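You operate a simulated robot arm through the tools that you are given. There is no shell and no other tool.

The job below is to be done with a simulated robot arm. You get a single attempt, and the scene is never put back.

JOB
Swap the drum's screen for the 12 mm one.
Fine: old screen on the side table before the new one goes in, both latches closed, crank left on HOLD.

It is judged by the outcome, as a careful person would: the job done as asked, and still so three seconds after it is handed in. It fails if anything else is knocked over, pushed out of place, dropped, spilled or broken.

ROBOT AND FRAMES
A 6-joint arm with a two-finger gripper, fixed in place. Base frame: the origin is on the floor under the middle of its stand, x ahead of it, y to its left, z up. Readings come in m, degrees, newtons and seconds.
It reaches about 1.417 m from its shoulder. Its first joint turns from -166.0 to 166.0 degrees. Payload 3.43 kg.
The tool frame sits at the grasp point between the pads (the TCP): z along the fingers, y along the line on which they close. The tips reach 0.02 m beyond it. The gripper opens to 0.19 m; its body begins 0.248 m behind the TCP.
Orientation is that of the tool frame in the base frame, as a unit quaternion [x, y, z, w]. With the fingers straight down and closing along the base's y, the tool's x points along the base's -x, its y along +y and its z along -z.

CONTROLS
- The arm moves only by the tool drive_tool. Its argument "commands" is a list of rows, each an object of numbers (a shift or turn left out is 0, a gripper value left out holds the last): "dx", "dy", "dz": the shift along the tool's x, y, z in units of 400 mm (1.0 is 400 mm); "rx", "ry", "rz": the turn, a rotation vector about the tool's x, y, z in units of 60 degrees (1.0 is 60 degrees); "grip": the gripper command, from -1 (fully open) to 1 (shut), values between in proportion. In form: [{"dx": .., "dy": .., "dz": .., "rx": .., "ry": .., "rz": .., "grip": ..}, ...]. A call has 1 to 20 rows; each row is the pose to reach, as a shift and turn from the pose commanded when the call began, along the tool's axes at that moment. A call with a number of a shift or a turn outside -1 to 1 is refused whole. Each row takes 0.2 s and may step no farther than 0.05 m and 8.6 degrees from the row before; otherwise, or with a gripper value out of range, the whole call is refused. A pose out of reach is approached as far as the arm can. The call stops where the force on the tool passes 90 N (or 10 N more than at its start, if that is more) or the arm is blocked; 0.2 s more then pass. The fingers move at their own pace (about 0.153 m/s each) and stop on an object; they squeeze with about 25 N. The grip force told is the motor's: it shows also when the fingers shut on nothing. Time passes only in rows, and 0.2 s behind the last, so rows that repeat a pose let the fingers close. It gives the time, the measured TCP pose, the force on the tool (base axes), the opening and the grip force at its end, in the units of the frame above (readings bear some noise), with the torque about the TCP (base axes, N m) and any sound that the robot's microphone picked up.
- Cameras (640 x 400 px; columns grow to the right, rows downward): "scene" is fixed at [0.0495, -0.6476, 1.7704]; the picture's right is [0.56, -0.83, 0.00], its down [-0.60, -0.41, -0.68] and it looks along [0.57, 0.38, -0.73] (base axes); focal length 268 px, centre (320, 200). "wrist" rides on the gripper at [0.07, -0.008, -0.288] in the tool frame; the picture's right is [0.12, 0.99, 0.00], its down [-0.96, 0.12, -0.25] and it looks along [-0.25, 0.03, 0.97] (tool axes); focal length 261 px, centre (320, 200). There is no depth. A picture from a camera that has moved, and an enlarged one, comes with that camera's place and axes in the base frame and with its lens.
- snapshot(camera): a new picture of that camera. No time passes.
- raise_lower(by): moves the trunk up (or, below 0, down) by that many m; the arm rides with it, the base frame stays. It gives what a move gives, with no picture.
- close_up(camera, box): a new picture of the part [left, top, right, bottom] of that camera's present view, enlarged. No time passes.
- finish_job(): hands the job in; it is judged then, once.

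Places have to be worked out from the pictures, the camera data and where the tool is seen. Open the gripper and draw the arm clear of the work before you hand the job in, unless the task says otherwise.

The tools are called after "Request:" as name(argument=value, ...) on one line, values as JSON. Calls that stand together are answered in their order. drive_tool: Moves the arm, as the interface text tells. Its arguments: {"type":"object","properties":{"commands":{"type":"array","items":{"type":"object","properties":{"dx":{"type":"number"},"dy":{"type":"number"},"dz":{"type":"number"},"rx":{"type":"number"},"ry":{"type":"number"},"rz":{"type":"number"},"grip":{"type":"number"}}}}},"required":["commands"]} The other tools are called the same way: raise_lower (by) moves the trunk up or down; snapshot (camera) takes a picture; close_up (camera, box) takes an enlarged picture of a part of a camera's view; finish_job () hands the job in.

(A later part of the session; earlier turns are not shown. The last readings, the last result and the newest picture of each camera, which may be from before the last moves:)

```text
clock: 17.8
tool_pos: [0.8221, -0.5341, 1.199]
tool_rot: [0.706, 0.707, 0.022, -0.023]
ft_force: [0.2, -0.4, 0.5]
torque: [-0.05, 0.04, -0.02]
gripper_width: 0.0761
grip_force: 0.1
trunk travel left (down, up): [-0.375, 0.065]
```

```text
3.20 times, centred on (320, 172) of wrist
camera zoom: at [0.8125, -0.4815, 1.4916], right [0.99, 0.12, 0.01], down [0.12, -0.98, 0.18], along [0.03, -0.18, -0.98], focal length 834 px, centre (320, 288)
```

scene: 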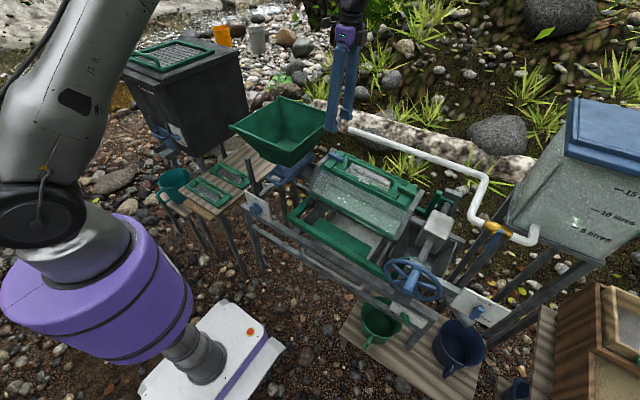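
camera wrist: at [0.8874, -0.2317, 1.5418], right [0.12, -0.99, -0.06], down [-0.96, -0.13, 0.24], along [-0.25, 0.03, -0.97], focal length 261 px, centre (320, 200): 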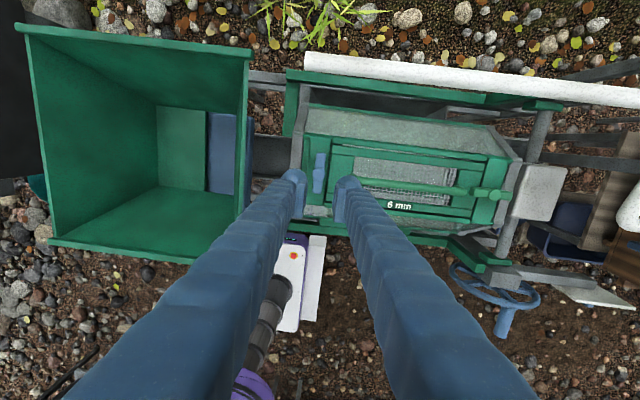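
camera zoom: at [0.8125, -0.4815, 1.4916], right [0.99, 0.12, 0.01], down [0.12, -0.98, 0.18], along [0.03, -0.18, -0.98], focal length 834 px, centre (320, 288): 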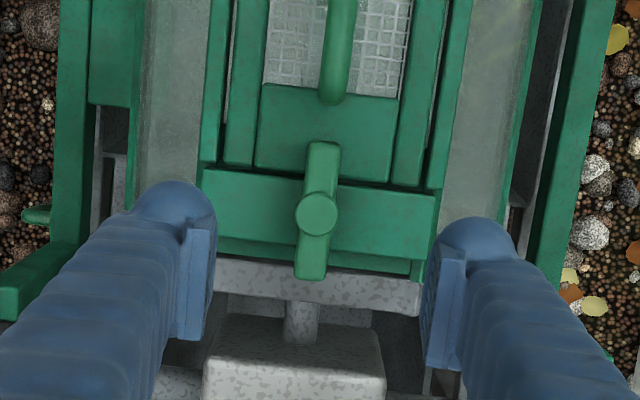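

The green pivot is under the tool axis to within 2 mm. I'll lower onto it to the same height relative to the drum as for the blue one, and close.

Request:
drive_tool(commands=[{"dx": 0.001, "dy": -0.004, "dz": 0.1}, {"dx": 0.002, "dy": -0.004, "dz": 0.2}, {"dx": 0.002, "dy": -0.004, "dz": 0.27}, {"dx": 0.002, "dy": -0.004, "dz": 0.315}, {"dx": 0.002, "dy": -0.004, "dz": 0.315, "grip": 0.5}, {"dx": 0.002, "dy": -0.004, "dz": 0.315, "grip": 0.7}, {"dx": 0.002, "dy": -0.004, "dz": 0.315, "grip": 1.0}, {"dx": 0.002, "dy": -0.004, "dz": 0.315, "grip": 1.0}])

Request:
close_up(camera="wrist", box=[220, 110, 420, 235])

Request:
close_up(camera="scene", box=[360, 160, 460, 222])

```text
clock: 19.6
tool_pos: [0.8202, -0.5244, 1.075]
tool_rot: [0.707, 0.707, 0.023, -0.024]
ft_force: [0.5, -1.1, -0.4]
torque: [-0.19, -0.02, 0.01]
gripper_width: 0.016
grip_force: 45.3
trunk travel left (down, up): [-0.375, 0.065]
```

```text
3.20 times, centred on (320, 172) of wrist
camera zoom: at [0.8105, -0.473, 1.3667], right [0.99, 0.12, 0.01], down [0.12, -0.98, 0.18], along [0.03, -0.18, -0.98], focal length 834 px, centre (320, 288)
```

zoom: 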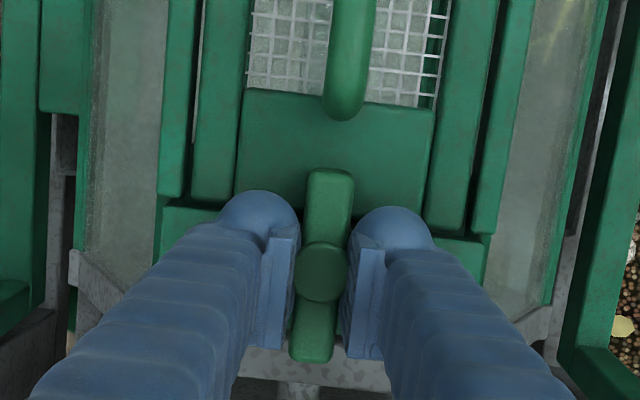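

```text
6.40 times, centred on (410, 191) of scene
camera zoom: at [0.0495, -0.6476, 1.7704], right [0.56, -0.83, 0.0], down [-0.6, -0.41, -0.68], along [0.57, 0.38, -0.73], focal length 1714 px, centre (-256, 258)
```

zoom: 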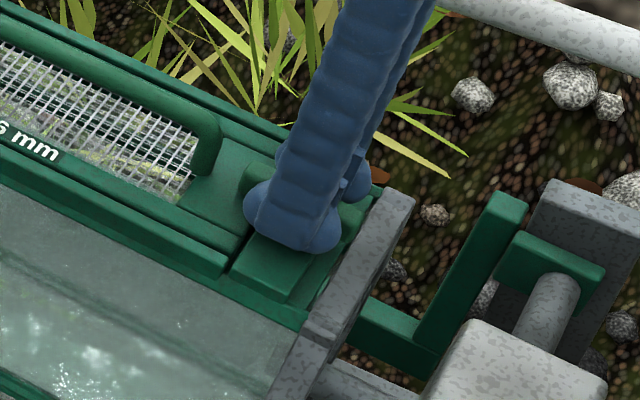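

The green bar is held at 16 mm. I'll test a small turn the same way as the blue one.

Request:
drive_tool(commands=[{"rz": 0.08}, {"rz": 0.16}, {"rz": 0.16}])

```text
clock: 20.4
tool_pos: [0.8195, -0.5227, 1.0746]
tool_rot: [0.763, 0.645, 0.021, -0.026]
ft_force: [-1.5, 0.3, 0.4]
torque: [-0.03, 0.07, -0.01]
gripper_width: 0.0161
grip_force: 45.2
trunk travel left (down, up): [-0.375, 0.065]
```

It turns freely with no torque, so I'll carry on in this direction.

Request:
drive_tool(commands=[{"rz": 0.14}, {"rz": 0.28}, {"rz": 0.42}, {"rz": 0.56}, {"rz": 0.7}, {"rz": 0.84}, {"rz": 0.98}])

Request:
drive_tool(commands=[{"rz": 0.12}, {"rz": 0.24}, {"rz": 0.36}, {"rz": 0.36}])

Request:
close_up(camera="wrist", box=[220, 110, 420, 235])

Request:
close_up(camera="scene", box=[360, 160, 460, 222])

```text
clock: 22.0
tool_pos: [0.8185, -0.5242, 1.0755]
tool_rot: [0.982, 0.186, 0.005, -0.032]
ft_force: [-7.9, 7.9, 5.9]
torque: [-0.27, 1.14, 0.1]
gripper_width: 0.0162
grip_force: 45.7
trunk travel left (down, up): [-0.375, 0.065]
```

```text
clock: 23.0
tool_pos: [0.8194, -0.5217, 1.074]
tool_rot: [0.999, -0.001, -0.002, -0.032]
ft_force: [-11.9, 16.5, 2.2]
torque: [0.15, 1.42, 0.1]
gripper_width: 0.0163
grip_force: 45.4
trunk travel left (down, up): [-0.375, 0.065]
```

```text
3.20 times, centred on (320, 172) of wrist
camera zoom: at [0.8884, -0.5332, 1.3627], right [0.12, -0.99, -0.07], down [-0.96, -0.13, 0.24], along [-0.25, 0.03, -0.97], focal length 834 px, centre (320, 288)
```

zoom: 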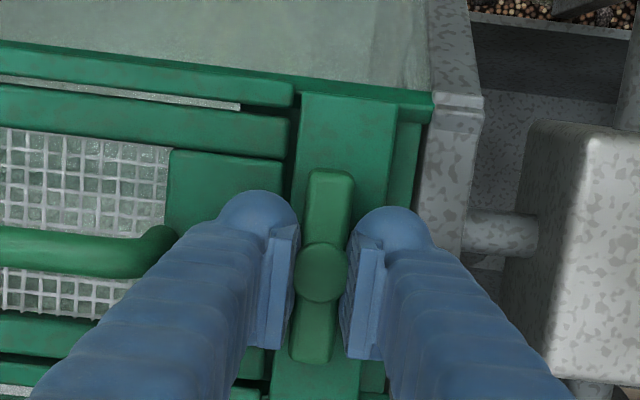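

```text
6.40 times, centred on (410, 191) of scene
camera zoom: at [0.0495, -0.6476, 1.7704], right [0.56, -0.83, 0.0], down [-0.6, -0.41, -0.68], along [0.57, 0.38, -0.73], focal length 1714 px, centre (-256, 258)
```

zoom: 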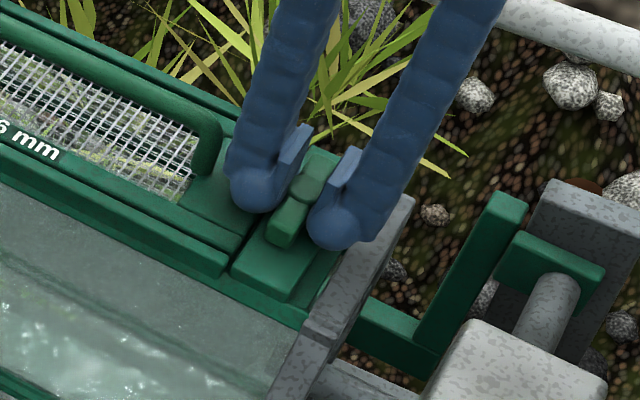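

Both latches now lie across the drum. I'll release with a small opening and lift away, then turn the fingers back to close along x for the handle.

Request:
drive_tool(commands=[{"grip": 0.68}, {"grip": 0.68}, {"dz": -0.06}, {"dz": -0.16}, {"dz": -0.28}, {"dz": -0.4}])

Request:
drive_tool(commands=[{"rz": -0.14, "dy": -0.05}, {"rz": -0.28, "dy": -0.1}, {"rz": -0.42, "dy": -0.16}, {"rz": -0.56, "dy": -0.22}, {"rz": -0.7, "dy": -0.28}, {"rz": -0.84, "dy": -0.34}, {"rz": -0.98, "dy": -0.4}])

Request:
drive_tool(commands=[{"rz": -0.13, "grip": 0.3}, {"rz": -0.26}, {"rz": -0.39}, {"rz": -0.52}, {"rz": -0.52}])

Request:
snapshot(camera="wrist")

Request:
close_up(camera="scene", box=[300, 130, 460, 230])

```text
clock: 24.4
tool_pos: [0.8227, -0.5365, 1.2344]
tool_rot: [0.999, -0.001, 0.0, -0.033]
ft_force: [1.6, 0.0, -0.8]
torque: [0.04, 0.09, 0.0]
gripper_width: 0.0305
grip_force: 0.0
trunk travel left (down, up): [-0.375, 0.065]
```

```text
clock: 26.0
tool_pos: [0.8189, -0.3743, 1.2457]
tool_rot: [0.87, 0.492, 0.016, -0.028]
ft_force: [0.0, -0.7, 0.8]
torque: [-0.06, -0.05, 0.04]
gripper_width: 0.0304
grip_force: 0.0
trunk travel left (down, up): [-0.375, 0.065]
```

```text
clock: 27.2
tool_pos: [0.8198, -0.3757, 1.2447]
tool_rot: [0.707, 0.707, 0.023, -0.023]
ft_force: [0.7, 0.8, 0.0]
torque: [0.01, 0.0, 0.02]
gripper_width: 0.0663
grip_force: 0.1
trunk travel left (down, up): [-0.375, 0.065]
```

```text
taken
camera wrist: at [0.8102, -0.3234, 1.5361], right [0.99, 0.12, 0.01], down [0.12, -0.98, 0.18], along [0.03, -0.18, -0.98], focal length 261 px, centre (320, 200)
```

wrist: 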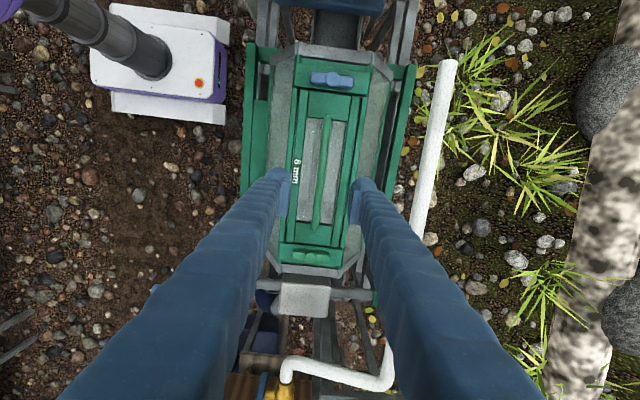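

```text
4.00 times, centred on (380, 180) of scene
camera zoom: at [0.0495, -0.6476, 1.7704], right [0.56, -0.83, 0.0], down [-0.6, -0.41, -0.68], along [0.57, 0.38, -0.73], focal length 1071 px, centre (80, 280)
```

zoom: 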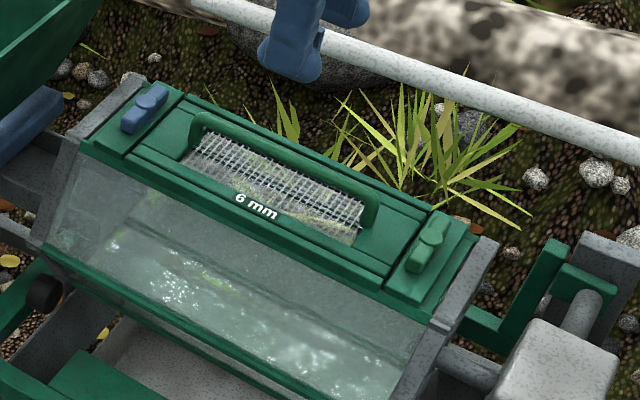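

Request:
close_up(camera="wrist", box=[240, 60, 400, 160])

Request:
close_up(camera="wrist", box=[240, 160, 400, 260])

```text
4.00 times, centred on (320, 110) of wrist
camera zoom: at [0.8102, -0.3234, 1.5361], right [0.99, 0.12, 0.01], down [0.12, -0.98, 0.18], along [0.03, -0.18, -0.98], focal length 1043 px, centre (320, 560)
```

zoom: 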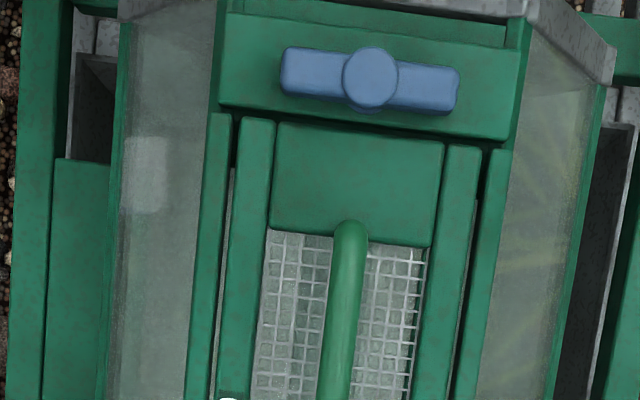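

```text
4.00 times, centred on (320, 210) of wrist
camera zoom: at [0.8102, -0.3234, 1.5361], right [0.99, 0.12, 0.01], down [0.12, -0.98, 0.18], along [0.03, -0.18, -0.98], focal length 1043 px, centre (320, 160)
```

zoom: 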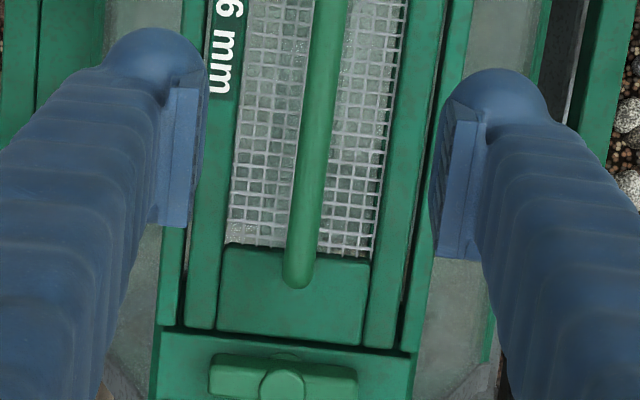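

Both latches are open, and the 6 mm screen lies between guide rails with about 3–4 mm of clearance. Its handle centre is nearly under the tool, so I'll lower onto it and close.

Request:
drive_tool(commands=[{"dx": -0.004, "dy": 0.004, "dz": 0.1}, {"dx": -0.0075, "dy": 0.004, "dz": 0.2}, {"dx": -0.0075, "dy": 0.004, "dz": 0.3}, {"dx": -0.0075, "dy": 0.004, "dz": 0.3825}, {"dx": -0.0075, "dy": 0.004, "dz": 0.3825, "grip": 0.6}, {"dx": -0.0075, "dy": 0.004, "dz": 0.3825, "grip": 0.8}, {"dx": -0.0075, "dy": 0.004, "dz": 0.3825, "grip": 1.0}, {"dx": -0.0075, "dy": 0.004, "dz": 0.3825, "grip": 1.0}])

Request:
snapshot(camera="wrist")

Request:
close_up(camera="scene", box=[300, 130, 460, 230])

```text
clock: 29.0
tool_pos: [0.8206, -0.3672, 1.0924]
tool_rot: [0.707, 0.707, 0.023, -0.024]
ft_force: [1.0, 0.3, 0.3]
torque: [-0.09, 0.01, -0.02]
gripper_width: 0.0096
grip_force: 24.5
trunk travel left (down, up): [-0.375, 0.065]
```

```text
taken
camera wrist: at [0.8121, -0.3159, 1.3836], right [0.99, 0.12, 0.01], down [0.12, -0.98, 0.18], along [0.03, -0.18, -0.98], focal length 261 px, centre (320, 200)
```

wrist: 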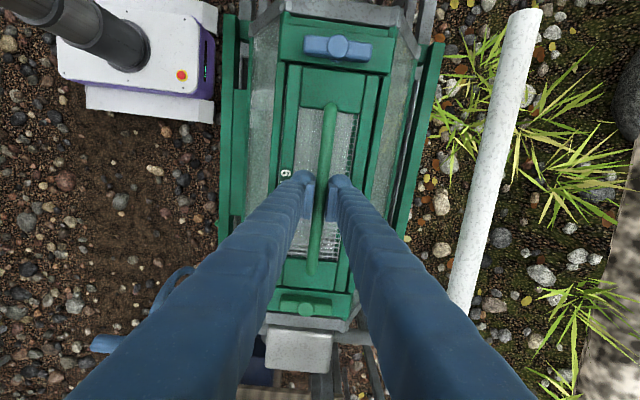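

```text
4.00 times, centred on (380, 180) of scene
camera zoom: at [0.0495, -0.6476, 1.7704], right [0.56, -0.83, 0.0], down [-0.6, -0.41, -0.68], along [0.57, 0.38, -0.73], focal length 1071 px, centre (80, 280)
```

zoom: 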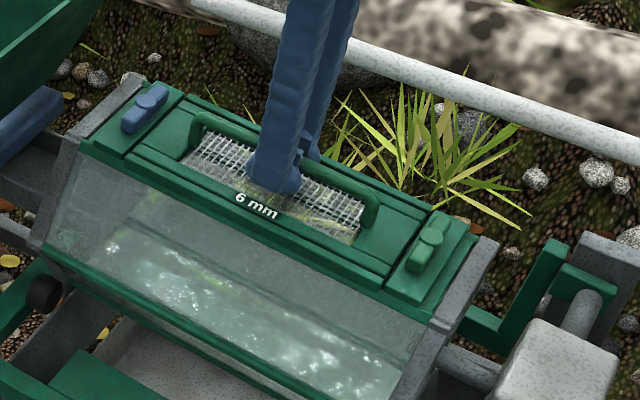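

Request:
drive_tool(commands=[{"grip": 1.0}, {"grip": 1.0}])

Request:
close_up(camera="wrist", box=[260, 140, 380, 215])

Request:
close_up(camera="scene", box=[345, 155, 393, 185])

```text
clock: 29.6
tool_pos: [0.8213, -0.3677, 1.0928]
tool_rot: [0.706, 0.707, 0.022, -0.023]
ft_force: [0.3, -0.5, -0.3]
torque: [-0.03, -0.01, -0.02]
gripper_width: 0.0094
grip_force: 24.7
trunk travel left (down, up): [-0.375, 0.065]
```

```text
5.33 times, centred on (320, 178) of wrist
camera zoom: at [0.8121, -0.3159, 1.3836], right [0.99, 0.12, 0.01], down [0.12, -0.98, 0.18], along [0.03, -0.18, -0.98], focal length 1390 px, centre (320, 320)
```

zoom: 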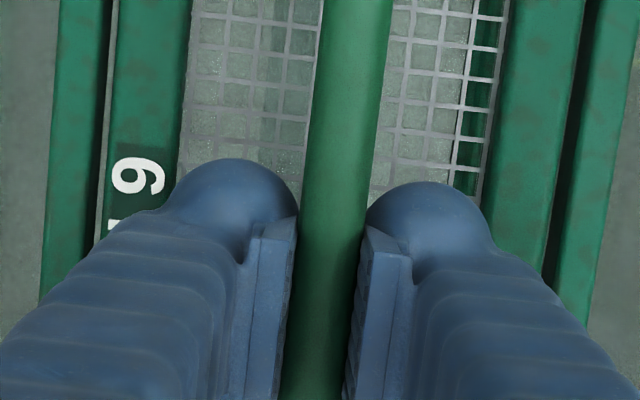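

```text
13.33 times, centred on (369, 170) of scene
camera zoom: at [0.0495, -0.6476, 1.7704], right [0.56, -0.83, 0.0], down [-0.6, -0.41, -0.68], along [0.57, 0.38, -0.73], focal length 3570 px, centre (-333, 600)
```

zoom: 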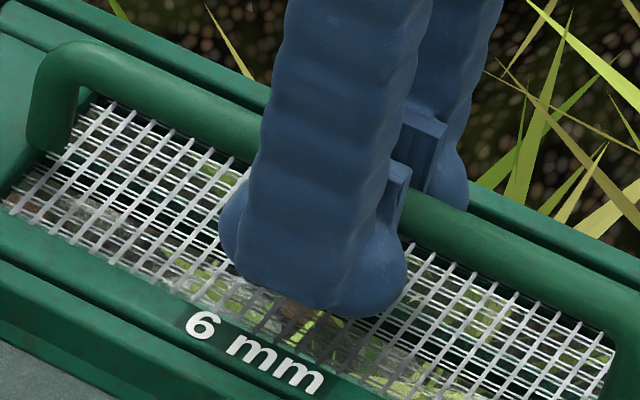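

The handle sits squarely between the pads. I'll lift a little and check that the screen comes along by looking at the load and a picture.

Request:
drive_tool(commands=[{"dz": -0.02}, {"dz": -0.05}, {"dz": -0.08}, {"dz": -0.08}])

Request:
close_up(camera="scene", box=[300, 130, 460, 230])

Request:
snapshot(camera="wrist")

```text
clock: 30.6
tool_pos: [0.8207, -0.3708, 1.1244]
tool_rot: [0.706, 0.707, 0.023, -0.023]
ft_force: [-0.1, 1.1, -3.9]
torque: [0.0, 0.03, 0.02]
gripper_width: 0.0095
grip_force: 24.5
trunk travel left (down, up): [-0.375, 0.065]
```

```text
4.00 times, centred on (380, 180) of scene
camera zoom: at [0.0495, -0.6476, 1.7704], right [0.56, -0.83, 0.0], down [-0.6, -0.41, -0.68], along [0.57, 0.38, -0.73], focal length 1071 px, centre (80, 280)
```

zoom: 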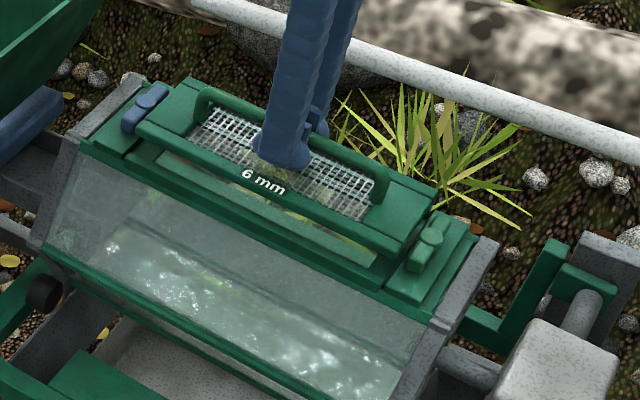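

```text
taken
camera wrist: at [0.8125, -0.3191, 1.4156], right [0.99, 0.12, 0.01], down [0.12, -0.98, 0.18], along [0.03, -0.18, -0.98], focal length 261 px, centre (320, 200)
```

wrist: 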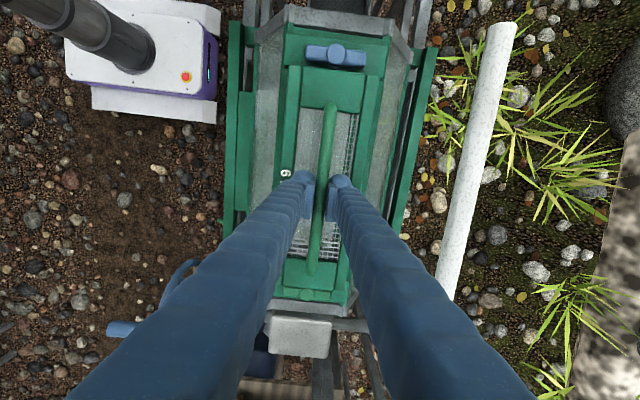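

The screen lifts cleanly at about 4 N. I'll record a reference view of how it sits in the grip, for matching the new one later, and then raise it well above the hopper rim.

Request:
close_up(camera="wrist", box=[250, 80, 390, 168])

Request:
close_up(camera="wrist", box=[250, 220, 390, 308])

Request:
drive_tool(commands=[{"dz": -0.1}, {"dz": -0.2}, {"dz": -0.3}, {"dz": -0.4}, {"dz": -0.5}, {"dz": -0.6}, {"dz": -0.7, "ry": -0.03}, {"dz": -0.7, "ry": -0.062}])

```text
4.55 times, centred on (320, 124) of wrist
camera zoom: at [0.8125, -0.3191, 1.4156], right [0.99, 0.12, 0.01], down [0.12, -0.98, 0.18], along [0.03, -0.18, -0.98], focal length 1185 px, centre (320, 546)
```

zoom: 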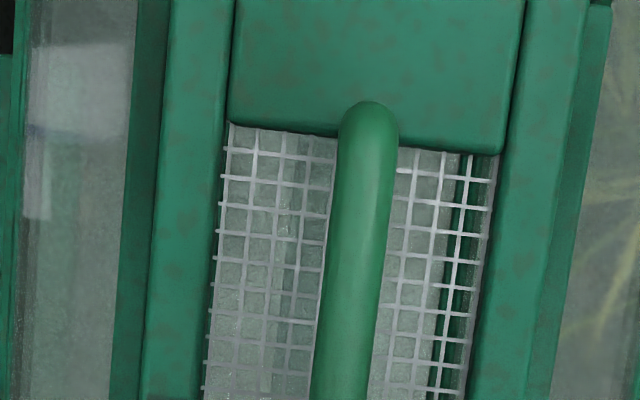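

```text
4.55 times, centred on (320, 264) of wrist
camera zoom: at [0.8125, -0.3191, 1.4156], right [0.99, 0.12, 0.01], down [0.12, -0.98, 0.18], along [0.03, -0.18, -0.98], focal length 1185 px, centre (320, -91)
```

zoom: 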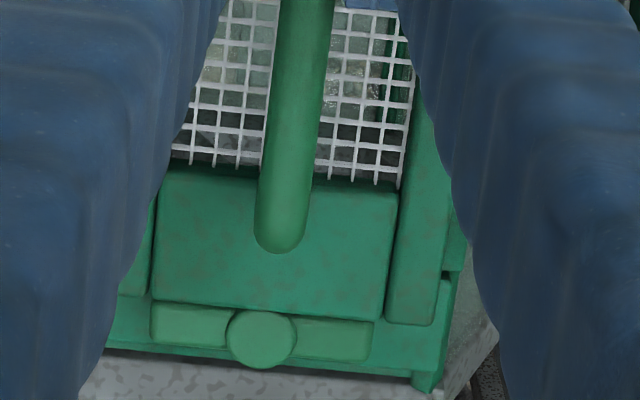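

```text
clock: 32.4
tool_pos: [0.8222, -0.3886, 1.4009]
tool_rot: [0.707, 0.708, -0.001, 0.0]
ft_force: [0.0, 0.6, -3.1]
torque: [-0.05, 0.02, -0.02]
gripper_width: 0.0096
grip_force: 25.2
trunk travel left (down, up): [-0.375, 0.065]
```

The screen is up at z about 1.40, level again and firmly held. I'll carry it towards the side table over the hopper in two legs, looking in between.

Request:
drive_tool(commands=[{"dx": 0.12}, {"dx": 0.24}, {"dx": 0.36}, {"dx": 0.48}, {"dx": 0.6}, {"dx": 0.72}, {"dx": 0.84}, {"dx": 0.96}])

Request:
snapshot(camera="wrist")

Request:
snapshot(camera="scene")

```text
clock: 34.2
tool_pos: [0.8204, -0.001, 1.4013]
tool_rot: [0.707, 0.707, -0.001, 0.0]
ft_force: [-0.2, 0.7, -2.2]
torque: [-0.2, -0.01, -0.01]
gripper_width: 0.0092
grip_force: 24.7
trunk travel left (down, up): [-0.375, 0.065]
```

```text
taken
camera wrist: at [0.8117, 0.0688, 1.6892], right [0.99, 0.12, 0.0], down [0.12, -0.96, 0.25], along [0.03, -0.25, -0.97], focal length 261 px, centre (320, 200)
```

wrist: 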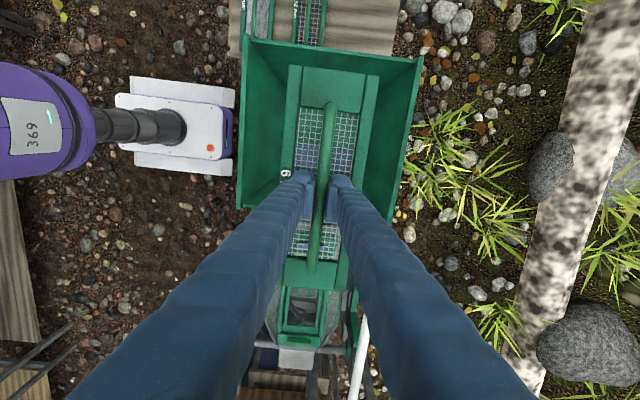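

```text
taken
```

scene: 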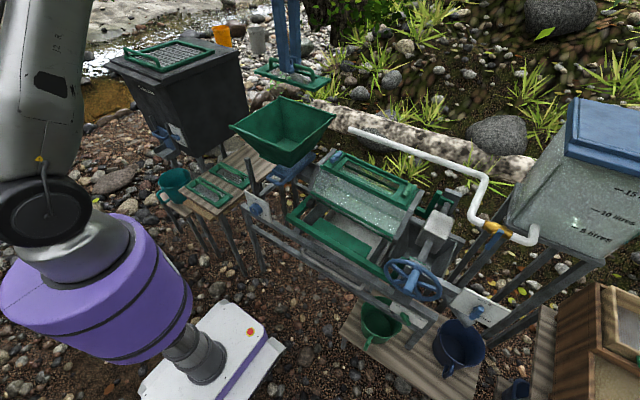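

The path is clear, and the table's free space runs from about x = 0.79, past the 12 mm screen, to x = 1.04. I'll carry the old screen over to about (0.91, 0.40) and look straight down.

Request:
drive_tool(commands=[{"dx": 0.111, "dy": 0.024}, {"dx": 0.222, "dy": 0.049}, {"dx": 0.333, "dy": 0.073}, {"dx": 0.444, "dy": 0.098}, {"dx": 0.555, "dy": 0.122}, {"dx": 0.666, "dy": 0.147}, {"dx": 0.777, "dy": 0.171}, {"dx": 0.888, "dy": 0.196}, {"dx": 1.0, "dy": 0.22}])

Request:
snapshot(camera="wrist")

Request:
snapshot(camera="scene")

```text
clock: 36.2
tool_pos: [0.8798, 0.3399, 1.3921]
tool_rot: [0.707, 0.707, -0.001, 0.0]
ft_force: [0.8, -1.3, -2.4]
torque: [0.06, 0.03, -0.05]
gripper_width: 0.0092
grip_force: 24.7
out of reach, approached as far as the arm can: row 8, 9
trunk travel left (down, up): [-0.375, 0.065]
```

```text
taken
camera wrist: at [0.8706, 0.4101, 1.6804], right [0.99, 0.12, 0.0], down [0.11, -0.96, 0.25], along [0.03, -0.25, -0.97], focal length 261 px, centre (320, 200)
```

wrist: 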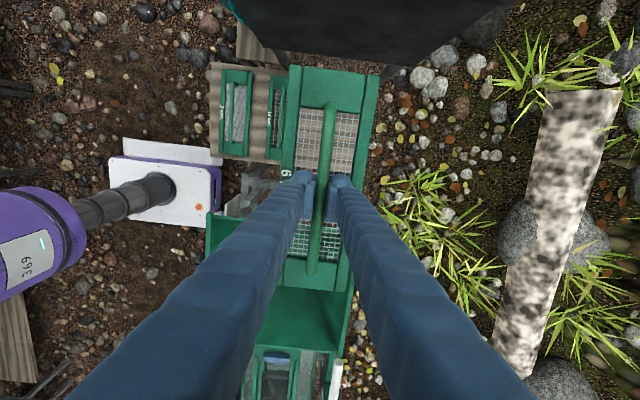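

```text
taken
```

scene: 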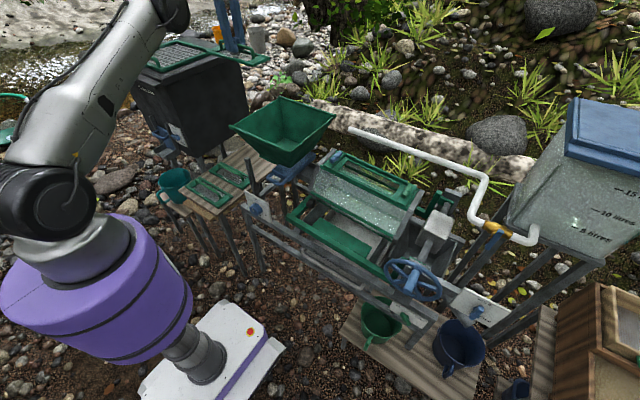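

The arm reached its limit at this height, stopping at (0.880, 0.340). I'll lower the trunk by 0.10 m, which still keeps the screen about 6 cm above the hopper rim, to gain horizontal reach.

Request:
raise_lower(by=-0.1)

```text
clock: 37.5
tool_pos: [0.8793, 0.3387, 1.2939]
tool_rot: [0.706, 0.708, 0.001, 0.0]
ft_force: [0.5, -0.8, -3.6]
torque: [0.03, -0.05, 0.01]
gripper_width: 0.0094
grip_force: 24.7
trunk travel left (down, up): [-0.275, 0.165]
```

Request:
drive_tool(commands=[{"grip": 1.0}])

```text
clock: 37.9
tool_pos: [0.8772, 0.34, 1.2936]
tool_rot: [0.707, 0.707, -0.001, -0.001]
ft_force: [-0.3, 0.9, -2.7]
torque: [-0.01, 0.01, 0.02]
gripper_width: 0.0091
grip_force: 25.2
trunk travel left (down, up): [-0.275, 0.165]
```

The commanded pose matches the measured one at (0.878, 0.340, 1.294). Now I'll move out to about (0.91, 0.415) at this height.

Request:
drive_tool(commands=[{"dx": 0.063, "dy": 0.025}, {"dx": 0.126, "dy": 0.05}, {"dx": 0.19, "dy": 0.08}, {"dx": 0.19, "dy": 0.08}])

Request:
snapshot(camera="wrist")

```text
clock: 38.9
tool_pos: [0.8674, 0.4, 1.2687]
tool_rot: [0.707, 0.708, -0.002, 0.001]
ft_force: [-0.9, 3.8, -4.3]
torque: [-0.69, -0.05, 0.02]
gripper_width: 0.0091
grip_force: 24.8
out of reach, approached as far as the arm can: row 1, 2, 3, 4
trunk travel left (down, up): [-0.275, 0.165]
```

```text
taken
camera wrist: at [0.8581, 0.4714, 1.5561], right [0.99, 0.12, 0.0], down [0.12, -0.96, 0.25], along [0.03, -0.25, -0.97], focal length 261 px, centre (320, 200)
```

wrist: 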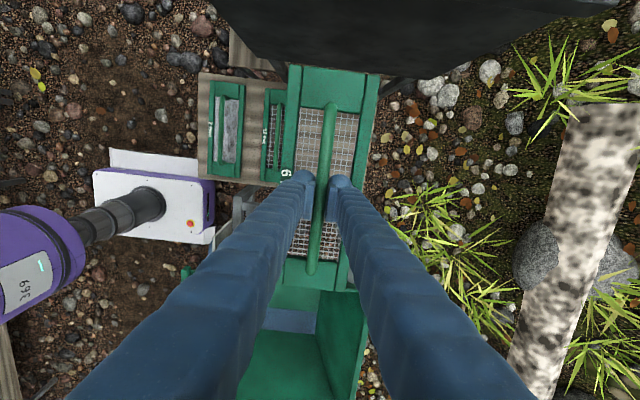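

Request:
drive_tool(commands=[{"grip": 1.0}])

Request:
snapshot(camera="scene")

```text
clock: 39.3
tool_pos: [0.8676, 0.3955, 1.2703]
tool_rot: [0.708, 0.706, 0.0, -0.002]
ft_force: [0.1, -0.1, -2.9]
torque: [-0.05, 0.02, -0.01]
gripper_width: 0.0093
grip_force: 24.8
trunk travel left (down, up): [-0.275, 0.165]
```

```text
taken
```

scene: 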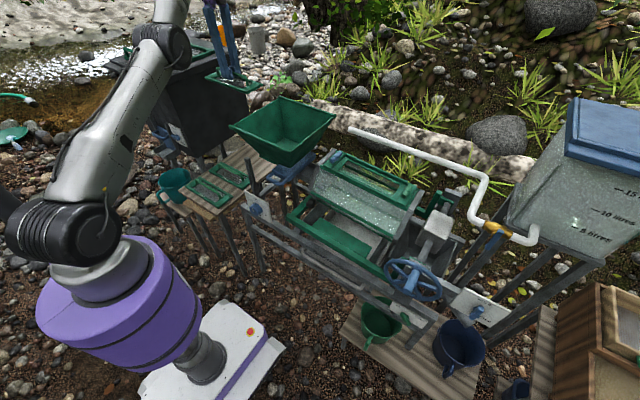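

Forces are back to just the screen's weight. The screen's near end is about 3 cm clear of the hopper rim, so I'll descend while easing further +y to widen that gap.

Request:
drive_tool(commands=[{"dz": 0.06, "dx": 0.01}, {"dz": 0.12, "dx": 0.025}, {"dz": 0.2, "dx": 0.04}, {"dz": 0.28, "dx": 0.05}, {"dz": 0.36, "dx": 0.05}])

Request:
snapshot(camera="wrist")

Request:
close_up(camera="scene", box=[140, 20, 340, 145])

```text
clock: 40.5
tool_pos: [0.878, 0.4091, 1.2197]
tool_rot: [0.707, 0.707, -0.002, -0.002]
ft_force: [-0.4, 0.3, -3.1]
torque: [0.05, -0.05, 0.01]
gripper_width: 0.009
grip_force: 25.7
out of reach, approached as far as the arm can: row 1, 2, 3, 4, 5
trunk travel left (down, up): [-0.275, 0.165]
```

```text
taken
camera wrist: at [0.8698, 0.4804, 1.508], right [0.99, 0.12, 0.0], down [0.12, -0.96, 0.25], along [0.03, -0.25, -0.97], focal length 261 px, centre (320, 200)
```

wrist: 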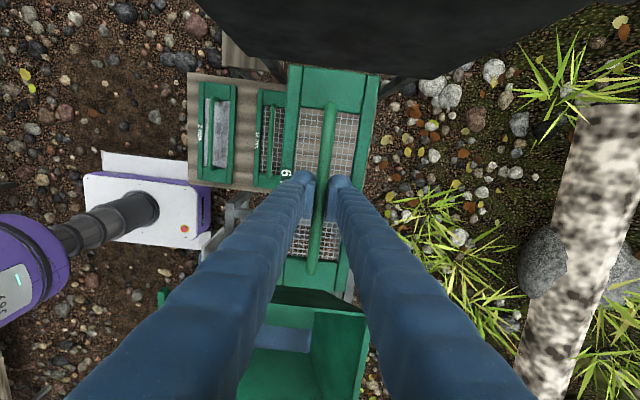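

```text
3.20 times, centred on (240, 82) of scene
camera zoom: at [0.0495, -0.6476, 1.7704], right [0.56, -0.83, 0.0], down [-0.6, -0.41, -0.68], along [0.57, 0.38, -0.73], focal length 857 px, centre (576, 576)
```

zoom: 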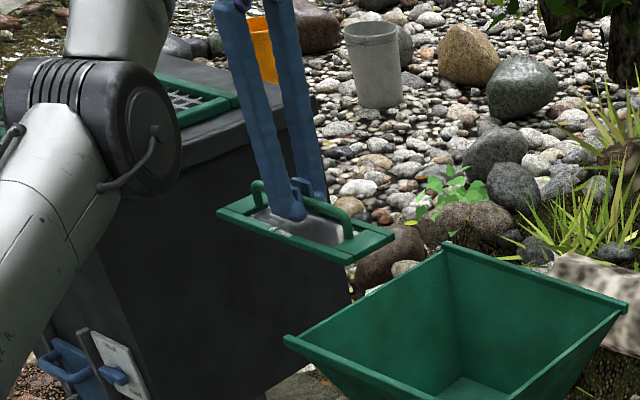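

The reach limit is still shaping the motion. I'll check where the arm settles with a hold row before descending further.

Request:
drive_tool(commands=[{"grip": 1.0}, {"grip": 1.0}])

```text
clock: 41.1
tool_pos: [0.8771, 0.409, 1.2199]
tool_rot: [0.708, 0.707, -0.003, -0.002]
ft_force: [0.4, 0.5, -3.7]
torque: [0.01, 0.06, 0.03]
gripper_width: 0.0091
grip_force: 25.0
trunk travel left (down, up): [-0.275, 0.165]
```

Request:
drive_tool(commands=[{"dz": 0.03}, {"dz": 0.06}, {"dz": 0.06}])

```text
clock: 41.9
tool_pos: [0.8831, 0.4121, 1.2018]
tool_rot: [0.707, 0.707, -0.004, -0.001]
ft_force: [-0.2, 0.4, -3.2]
torque: [-0.02, 0.01, 0.02]
gripper_width: 0.0091
grip_force: 25.1
out of reach, approached as far as the arm can: row 1, 2, 3
trunk travel left (down, up): [-0.275, 0.165]
```

The arm is stretched straight here, so pulling straight down just slides outward. I'll draw back 5 cm in -x, keeping y clear of the hopper, so the elbow bends again.

Request:
drive_tool(commands=[{"dy": -0.04}, {"dy": -0.08}, {"dy": -0.12}, {"dy": -0.12}])

Request:
snapshot(camera="scene")

```text
clock: 42.9
tool_pos: [0.8806, 0.4141, 1.2066]
tool_rot: [0.707, 0.707, -0.003, 0.0]
ft_force: [0.1, -0.3, -3.1]
torque: [-0.01, -0.02, -0.02]
gripper_width: 0.0091
grip_force: 25.2
out of reach, approached as far as the arm can: row 1, 2, 3, 4
trunk travel left (down, up): [-0.275, 0.165]
```

```text
taken
```

scene: 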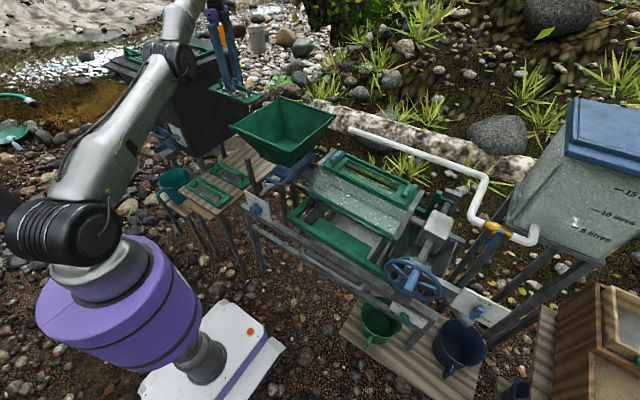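

The arm is locked straight. Before freeing it I want to know how close the black tub's rim is to the held screen, so I'll look closely.

Request:
close_up(camera="scene", box=[100, 20, 280, 132])

Request:
snapshot(camera="wrist")

Request:
close_up(camera="wrist", box=[200, 0, 460, 130])

```text
3.56 times, centred on (190, 76) of scene
camera zoom: at [0.0495, -0.6476, 1.7704], right [0.56, -0.83, 0.0], down [-0.6, -0.41, -0.68], along [0.57, 0.38, -0.73], focal length 952 px, centre (782, 641)
```

zoom: 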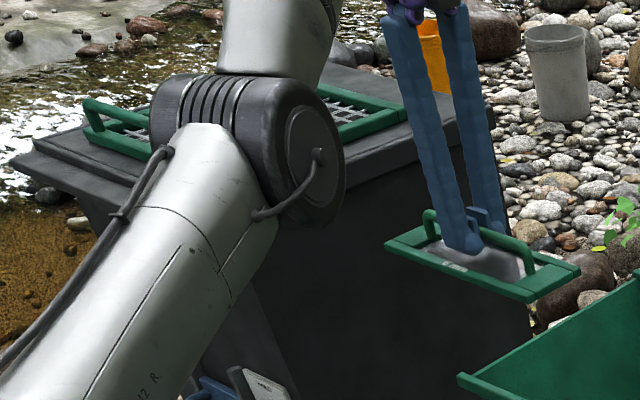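

```text
taken
camera wrist: at [0.8725, 0.4858, 1.4947], right [0.99, 0.12, -0.01], down [0.12, -0.96, 0.25], along [0.02, -0.25, -0.97], focal length 261 px, centre (320, 200)
```

wrist: 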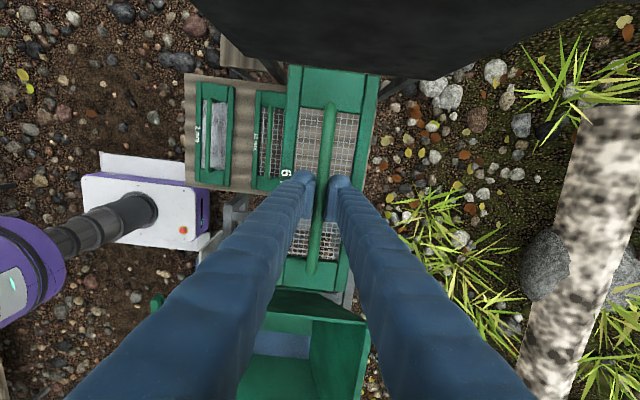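

```text
2.46 times, centred on (330, 65) of wrist
camera zoom: at [0.8725, 0.4858, 1.4947], right [0.99, 0.12, -0.01], down [0.12, -0.96, 0.25], along [0.02, -0.25, -0.97], focal length 642 px, centre (295, 532)
```

zoom: 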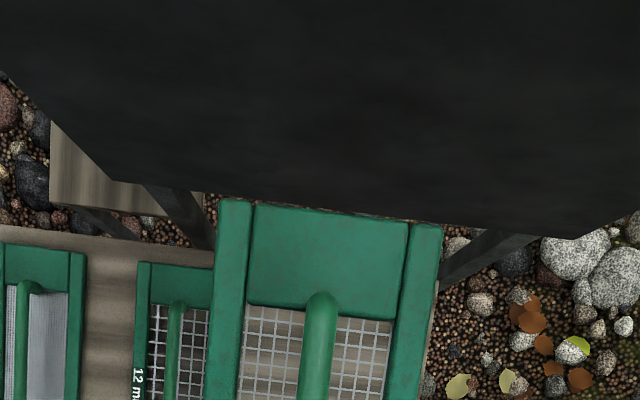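

The tub's rim is about 4–5 cm beyond the screen's far end, so there is room here. I'll hold one inward and downward target over many rows, so the arm has time to bend out of the straight pose.

Request:
drive_tool(commands=[{"dz": 0.05, "dy": -0.03}, {"dz": 0.1, "dy": -0.06}, {"dz": 0.1, "dy": -0.06}, {"dz": 0.1, "dy": -0.06}, {"dz": 0.1, "dy": -0.06}, {"dz": 0.1, "dy": -0.06}, {"dz": 0.1, "dy": -0.06}, {"dz": 0.1, "dy": -0.06}, {"dz": 0.1, "dy": -0.06}, {"dz": 0.1, "dy": -0.06}])

```text
clock: 45.1
tool_pos: [0.883, 0.4266, 1.1859]
tool_rot: [0.707, 0.707, -0.002, -0.001]
ft_force: [0.3, 0.1, -2.5]
torque: [0.02, 0.04, 0.02]
gripper_width: 0.0094
grip_force: 24.9
out of reach, approached as far as the arm can: row 1, 2, 3, 4, 5, 6, 7, 8, 9, 10
trunk travel left (down, up): [-0.275, 0.165]
```

The elbow is exactly straight, so plain inward moves can't bend it. A slight pitch, fingertips towards the base, combined with an inward shift should flex the elbow; I'll try 10° with 11 cm in -x, keeping y and z.

Request:
drive_tool(commands=[{"dy": -0.09, "rx": 0.05, "ry": -0.024}, {"dy": -0.18, "rx": 0.1, "ry": -0.048}, {"dy": -0.275, "rx": 0.15, "ry": -0.0725}, {"dy": -0.275, "rx": 0.15, "ry": -0.0725}, {"dy": -0.275, "rx": 0.15, "ry": -0.0725}, {"dy": -0.275, "rx": 0.15, "ry": -0.0725}])

Request:
snapshot(camera="scene")

```text
clock: 46.5
tool_pos: [0.7708, 0.4249, 1.1893]
tool_rot: [0.705, 0.704, -0.082, -0.028]
ft_force: [-0.2, -0.7, -1.3]
torque: [0.09, -0.26, 0.03]
gripper_width: 0.009
grip_force: 25.0
out of reach, approached as far as the arm can: row 1, 2, 3
trunk travel left (down, up): [-0.275, 0.165]
```

```text
taken
```

scene: 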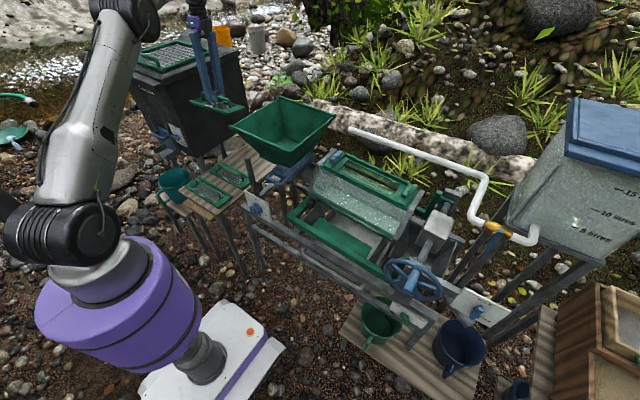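

The elbow has bent up again and the arm is back under control at (0.771, 0.425, 1.189). I'll level the tool here before going lower.

Request:
drive_tool(commands=[{"rx": -0.075, "ry": 0.036}, {"rx": -0.15, "ry": 0.0725}, {"rx": -0.15, "ry": 0.0725}])

Request:
snapshot(camera="wrist")

```text
clock: 47.3
tool_pos: [0.7737, 0.4255, 1.1855]
tool_rot: [0.707, 0.707, 0.001, 0.001]
ft_force: [0.3, 0.6, -3.5]
torque: [-0.03, -0.01, 0.0]
gripper_width: 0.0092
grip_force: 25.2
trunk travel left (down, up): [-0.275, 0.165]
```

```text
taken
camera wrist: at [0.7632, 0.4955, 1.4734], right [0.99, 0.12, 0.0], down [0.12, -0.96, 0.25], along [0.03, -0.25, -0.97], focal length 261 px, centre (320, 200)
```

wrist: 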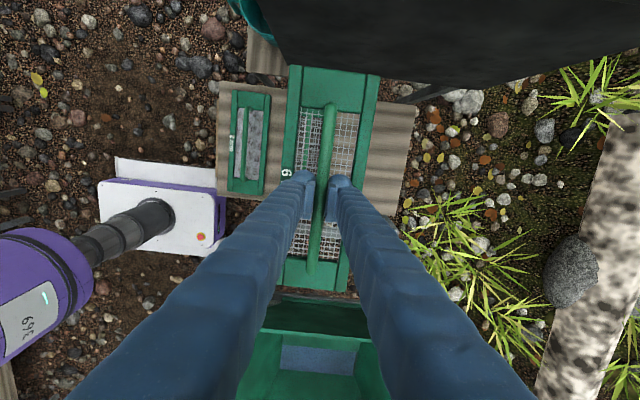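

The tool is level again and the table is in full view. I'll zoom in on the table from both cameras to pin down its height and free area before lowering.

Request:
close_up(camera="wrist", box=[200, 60, 440, 210])

Request:
close_up(camera="scene", box=[150, 110, 290, 220])

```text
2.67 times, centred on (320, 135) of wrist
camera zoom: at [0.7632, 0.4955, 1.4734], right [0.99, 0.12, 0.0], down [0.12, -0.96, 0.25], along [0.03, -0.25, -0.97], focal length 695 px, centre (320, 373)
```

zoom: 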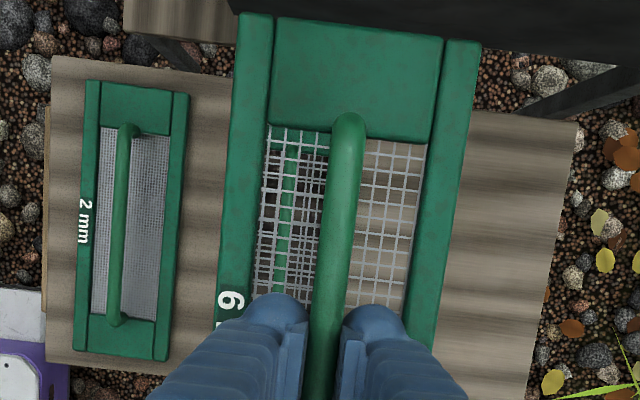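

```text
3.64 times, centred on (220, 165) of scene
camera zoom: at [0.0495, -0.6476, 1.7704], right [0.56, -0.83, 0.0], down [-0.6, -0.41, -0.68], along [0.57, 0.38, -0.73], focal length 974 px, centre (684, 327)
```

zoom: 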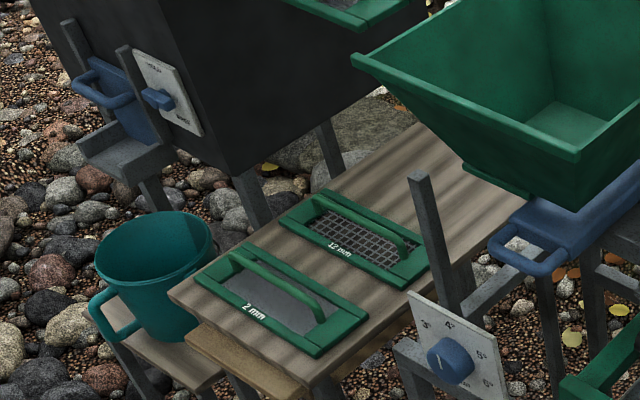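

The table top comes out near z = 0.72, spanning x 0.48–1.02 and y 0.28–0.60, with free space from about x = 0.79 outward. I'll lower the trunk 0.15 m so the arm has comfortable reach at table height; the screen stays above everything there.

Request:
raise_lower(by=-0.15)

```text
clock: 49.1
tool_pos: [0.7729, 0.4248, 1.0363]
tool_rot: [0.707, 0.707, 0.0, 0.0]
ft_force: [-0.4, 0.3, -2.8]
torque: [0.01, 0.02, 0.05]
gripper_width: 0.0094
grip_force: 24.6
trunk travel left (down, up): [-0.125, 0.315]
```

Request:
drive_tool(commands=[{"dz": 0.09}, {"dz": 0.18}, {"dz": 0.265}, {"dz": 0.265, "dx": 0.01, "dy": 0.07}, {"dz": 0.265, "dx": 0.02, "dy": 0.14}, {"dz": 0.265, "dx": 0.03, "dy": 0.21}, {"dz": 0.265, "dx": 0.03, "dy": 0.2725}, {"dz": 0.34, "dx": 0.03, "dy": 0.2725}])

Request:
snapshot(camera="wrist")

Request:
snapshot(camera="scene")

```text
clock: 50.9
tool_pos: [0.8803, 0.4373, 0.8992]
tool_rot: [0.707, 0.707, -0.001, 0.0]
ft_force: [1.0, 0.3, -3.9]
torque: [-0.01, 0.02, -0.01]
gripper_width: 0.0093
grip_force: 25.4
trunk travel left (down, up): [-0.125, 0.315]
```

```text
taken
camera wrist: at [0.8717, 0.5063, 1.1868], right [0.99, 0.12, 0.0], down [0.12, -0.96, 0.25], along [0.03, -0.25, -0.97], focal length 261 px, centre (320, 200)
```

wrist: 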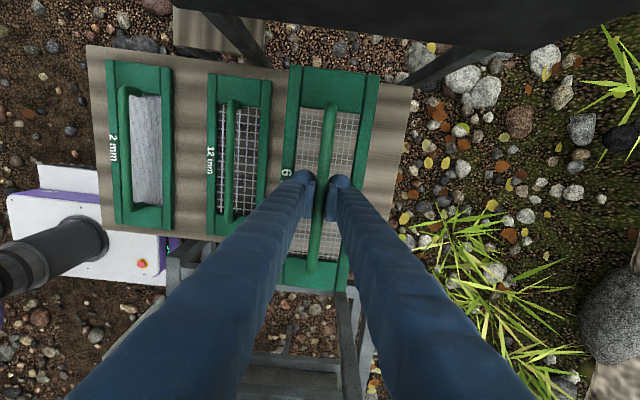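

```text
taken
```

scene: 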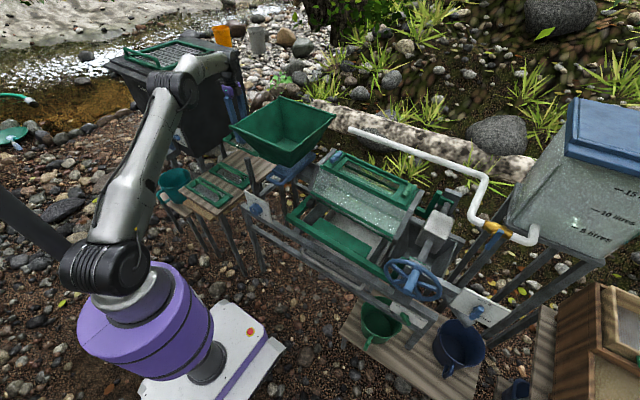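

The old screen hangs over the free part of the table, about 4 cm clear of the 12 mm one. I'll lower it to just above the table and then ease down while feeling for contact.

Request:
drive_tool(commands=[{"dz": 0.1}, {"dz": 0.2}, {"dz": 0.26}, {"dz": 0.29}])

Request:
close_up(camera="wrist", box=[200, 40, 440, 300])

```text
clock: 51.9
tool_pos: [0.8805, 0.4369, 0.7837]
tool_rot: [0.707, 0.707, 0.0, -0.001]
ft_force: [1.2, -0.5, -4.6]
torque: [0.0, 0.01, 0.05]
gripper_width: 0.0093
grip_force: 24.8
trunk travel left (down, up): [-0.125, 0.315]
```

```text
1.54 times, centred on (320, 170) of wrist
camera zoom: at [0.8716, 0.5062, 1.0717], right [0.99, 0.12, 0.0], down [0.12, -0.96, 0.25], along [0.03, -0.25, -0.97], focal length 401 px, centre (320, 246)
```

zoom: 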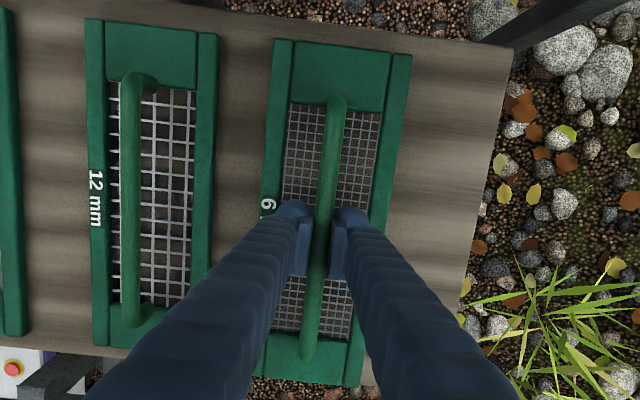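

Request:
drive_tool(commands=[{"dz": 0.006}, {"dz": 0.012}, {"dz": 0.018}])

```text
clock: 52.7
tool_pos: [0.8822, 0.4364, 0.7776]
tool_rot: [0.706, 0.708, -0.001, 0.0]
ft_force: [-0.3, -1.0, -3.6]
torque: [-0.03, -0.02, 0.0]
gripper_width: 0.0093
grip_force: 25.1
trunk travel left (down, up): [-0.125, 0.315]
```

Still only the screen's own weight, so I'll ease down further in 2 mm steps.

Request:
drive_tool(commands=[{"dz": 0.006}, {"dz": 0.012}, {"dz": 0.018}])

Request:
close_up(camera="scene", box=[180, 110, 280, 172])

```text
clock: 53.5
tool_pos: [0.8818, 0.4359, 0.7691]
tool_rot: [0.707, 0.707, -0.001, 0.0]
ft_force: [0.2, -0.6, -3.0]
torque: [-0.01, 0.0, -0.02]
gripper_width: 0.0093
grip_force: 25.0
trunk travel left (down, up): [-0.125, 0.315]
```

```text
6.40 times, centred on (230, 141) of scene
camera zoom: at [0.0495, -0.6476, 1.7704], right [0.56, -0.83, 0.0], down [-0.6, -0.41, -0.68], along [0.57, 0.38, -0.73], focal length 1714 px, centre (896, 578)
```

zoom: 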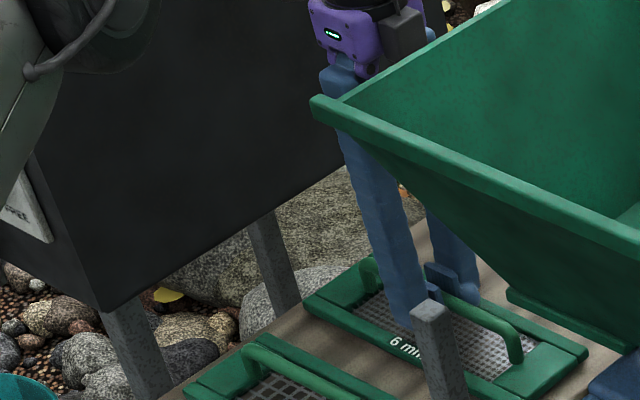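

Request:
drive_tool(commands=[{"dz": 0.005}, {"dz": 0.01}])

Request:
drive_tool(commands=[{"dz": 0.005}, {"dz": 0.01}])

```text
clock: 54.1
tool_pos: [0.8815, 0.4365, 0.7657]
tool_rot: [0.707, 0.707, 0.0, -0.001]
ft_force: [0.0, -0.7, -3.6]
torque: [-0.04, -0.02, 0.0]
gripper_width: 0.0094
grip_force: 25.3
trunk travel left (down, up): [-0.125, 0.315]
```

```text
clock: 54.7
tool_pos: [0.8825, 0.4368, 0.7628]
tool_rot: [0.707, 0.707, 0.001, 0.0]
ft_force: [3.0, 1.1, 6.9]
torque: [-0.42, -0.01, 0.09]
gripper_width: 0.0093
grip_force: 25.4
trunk travel left (down, up): [-0.125, 0.315]
```

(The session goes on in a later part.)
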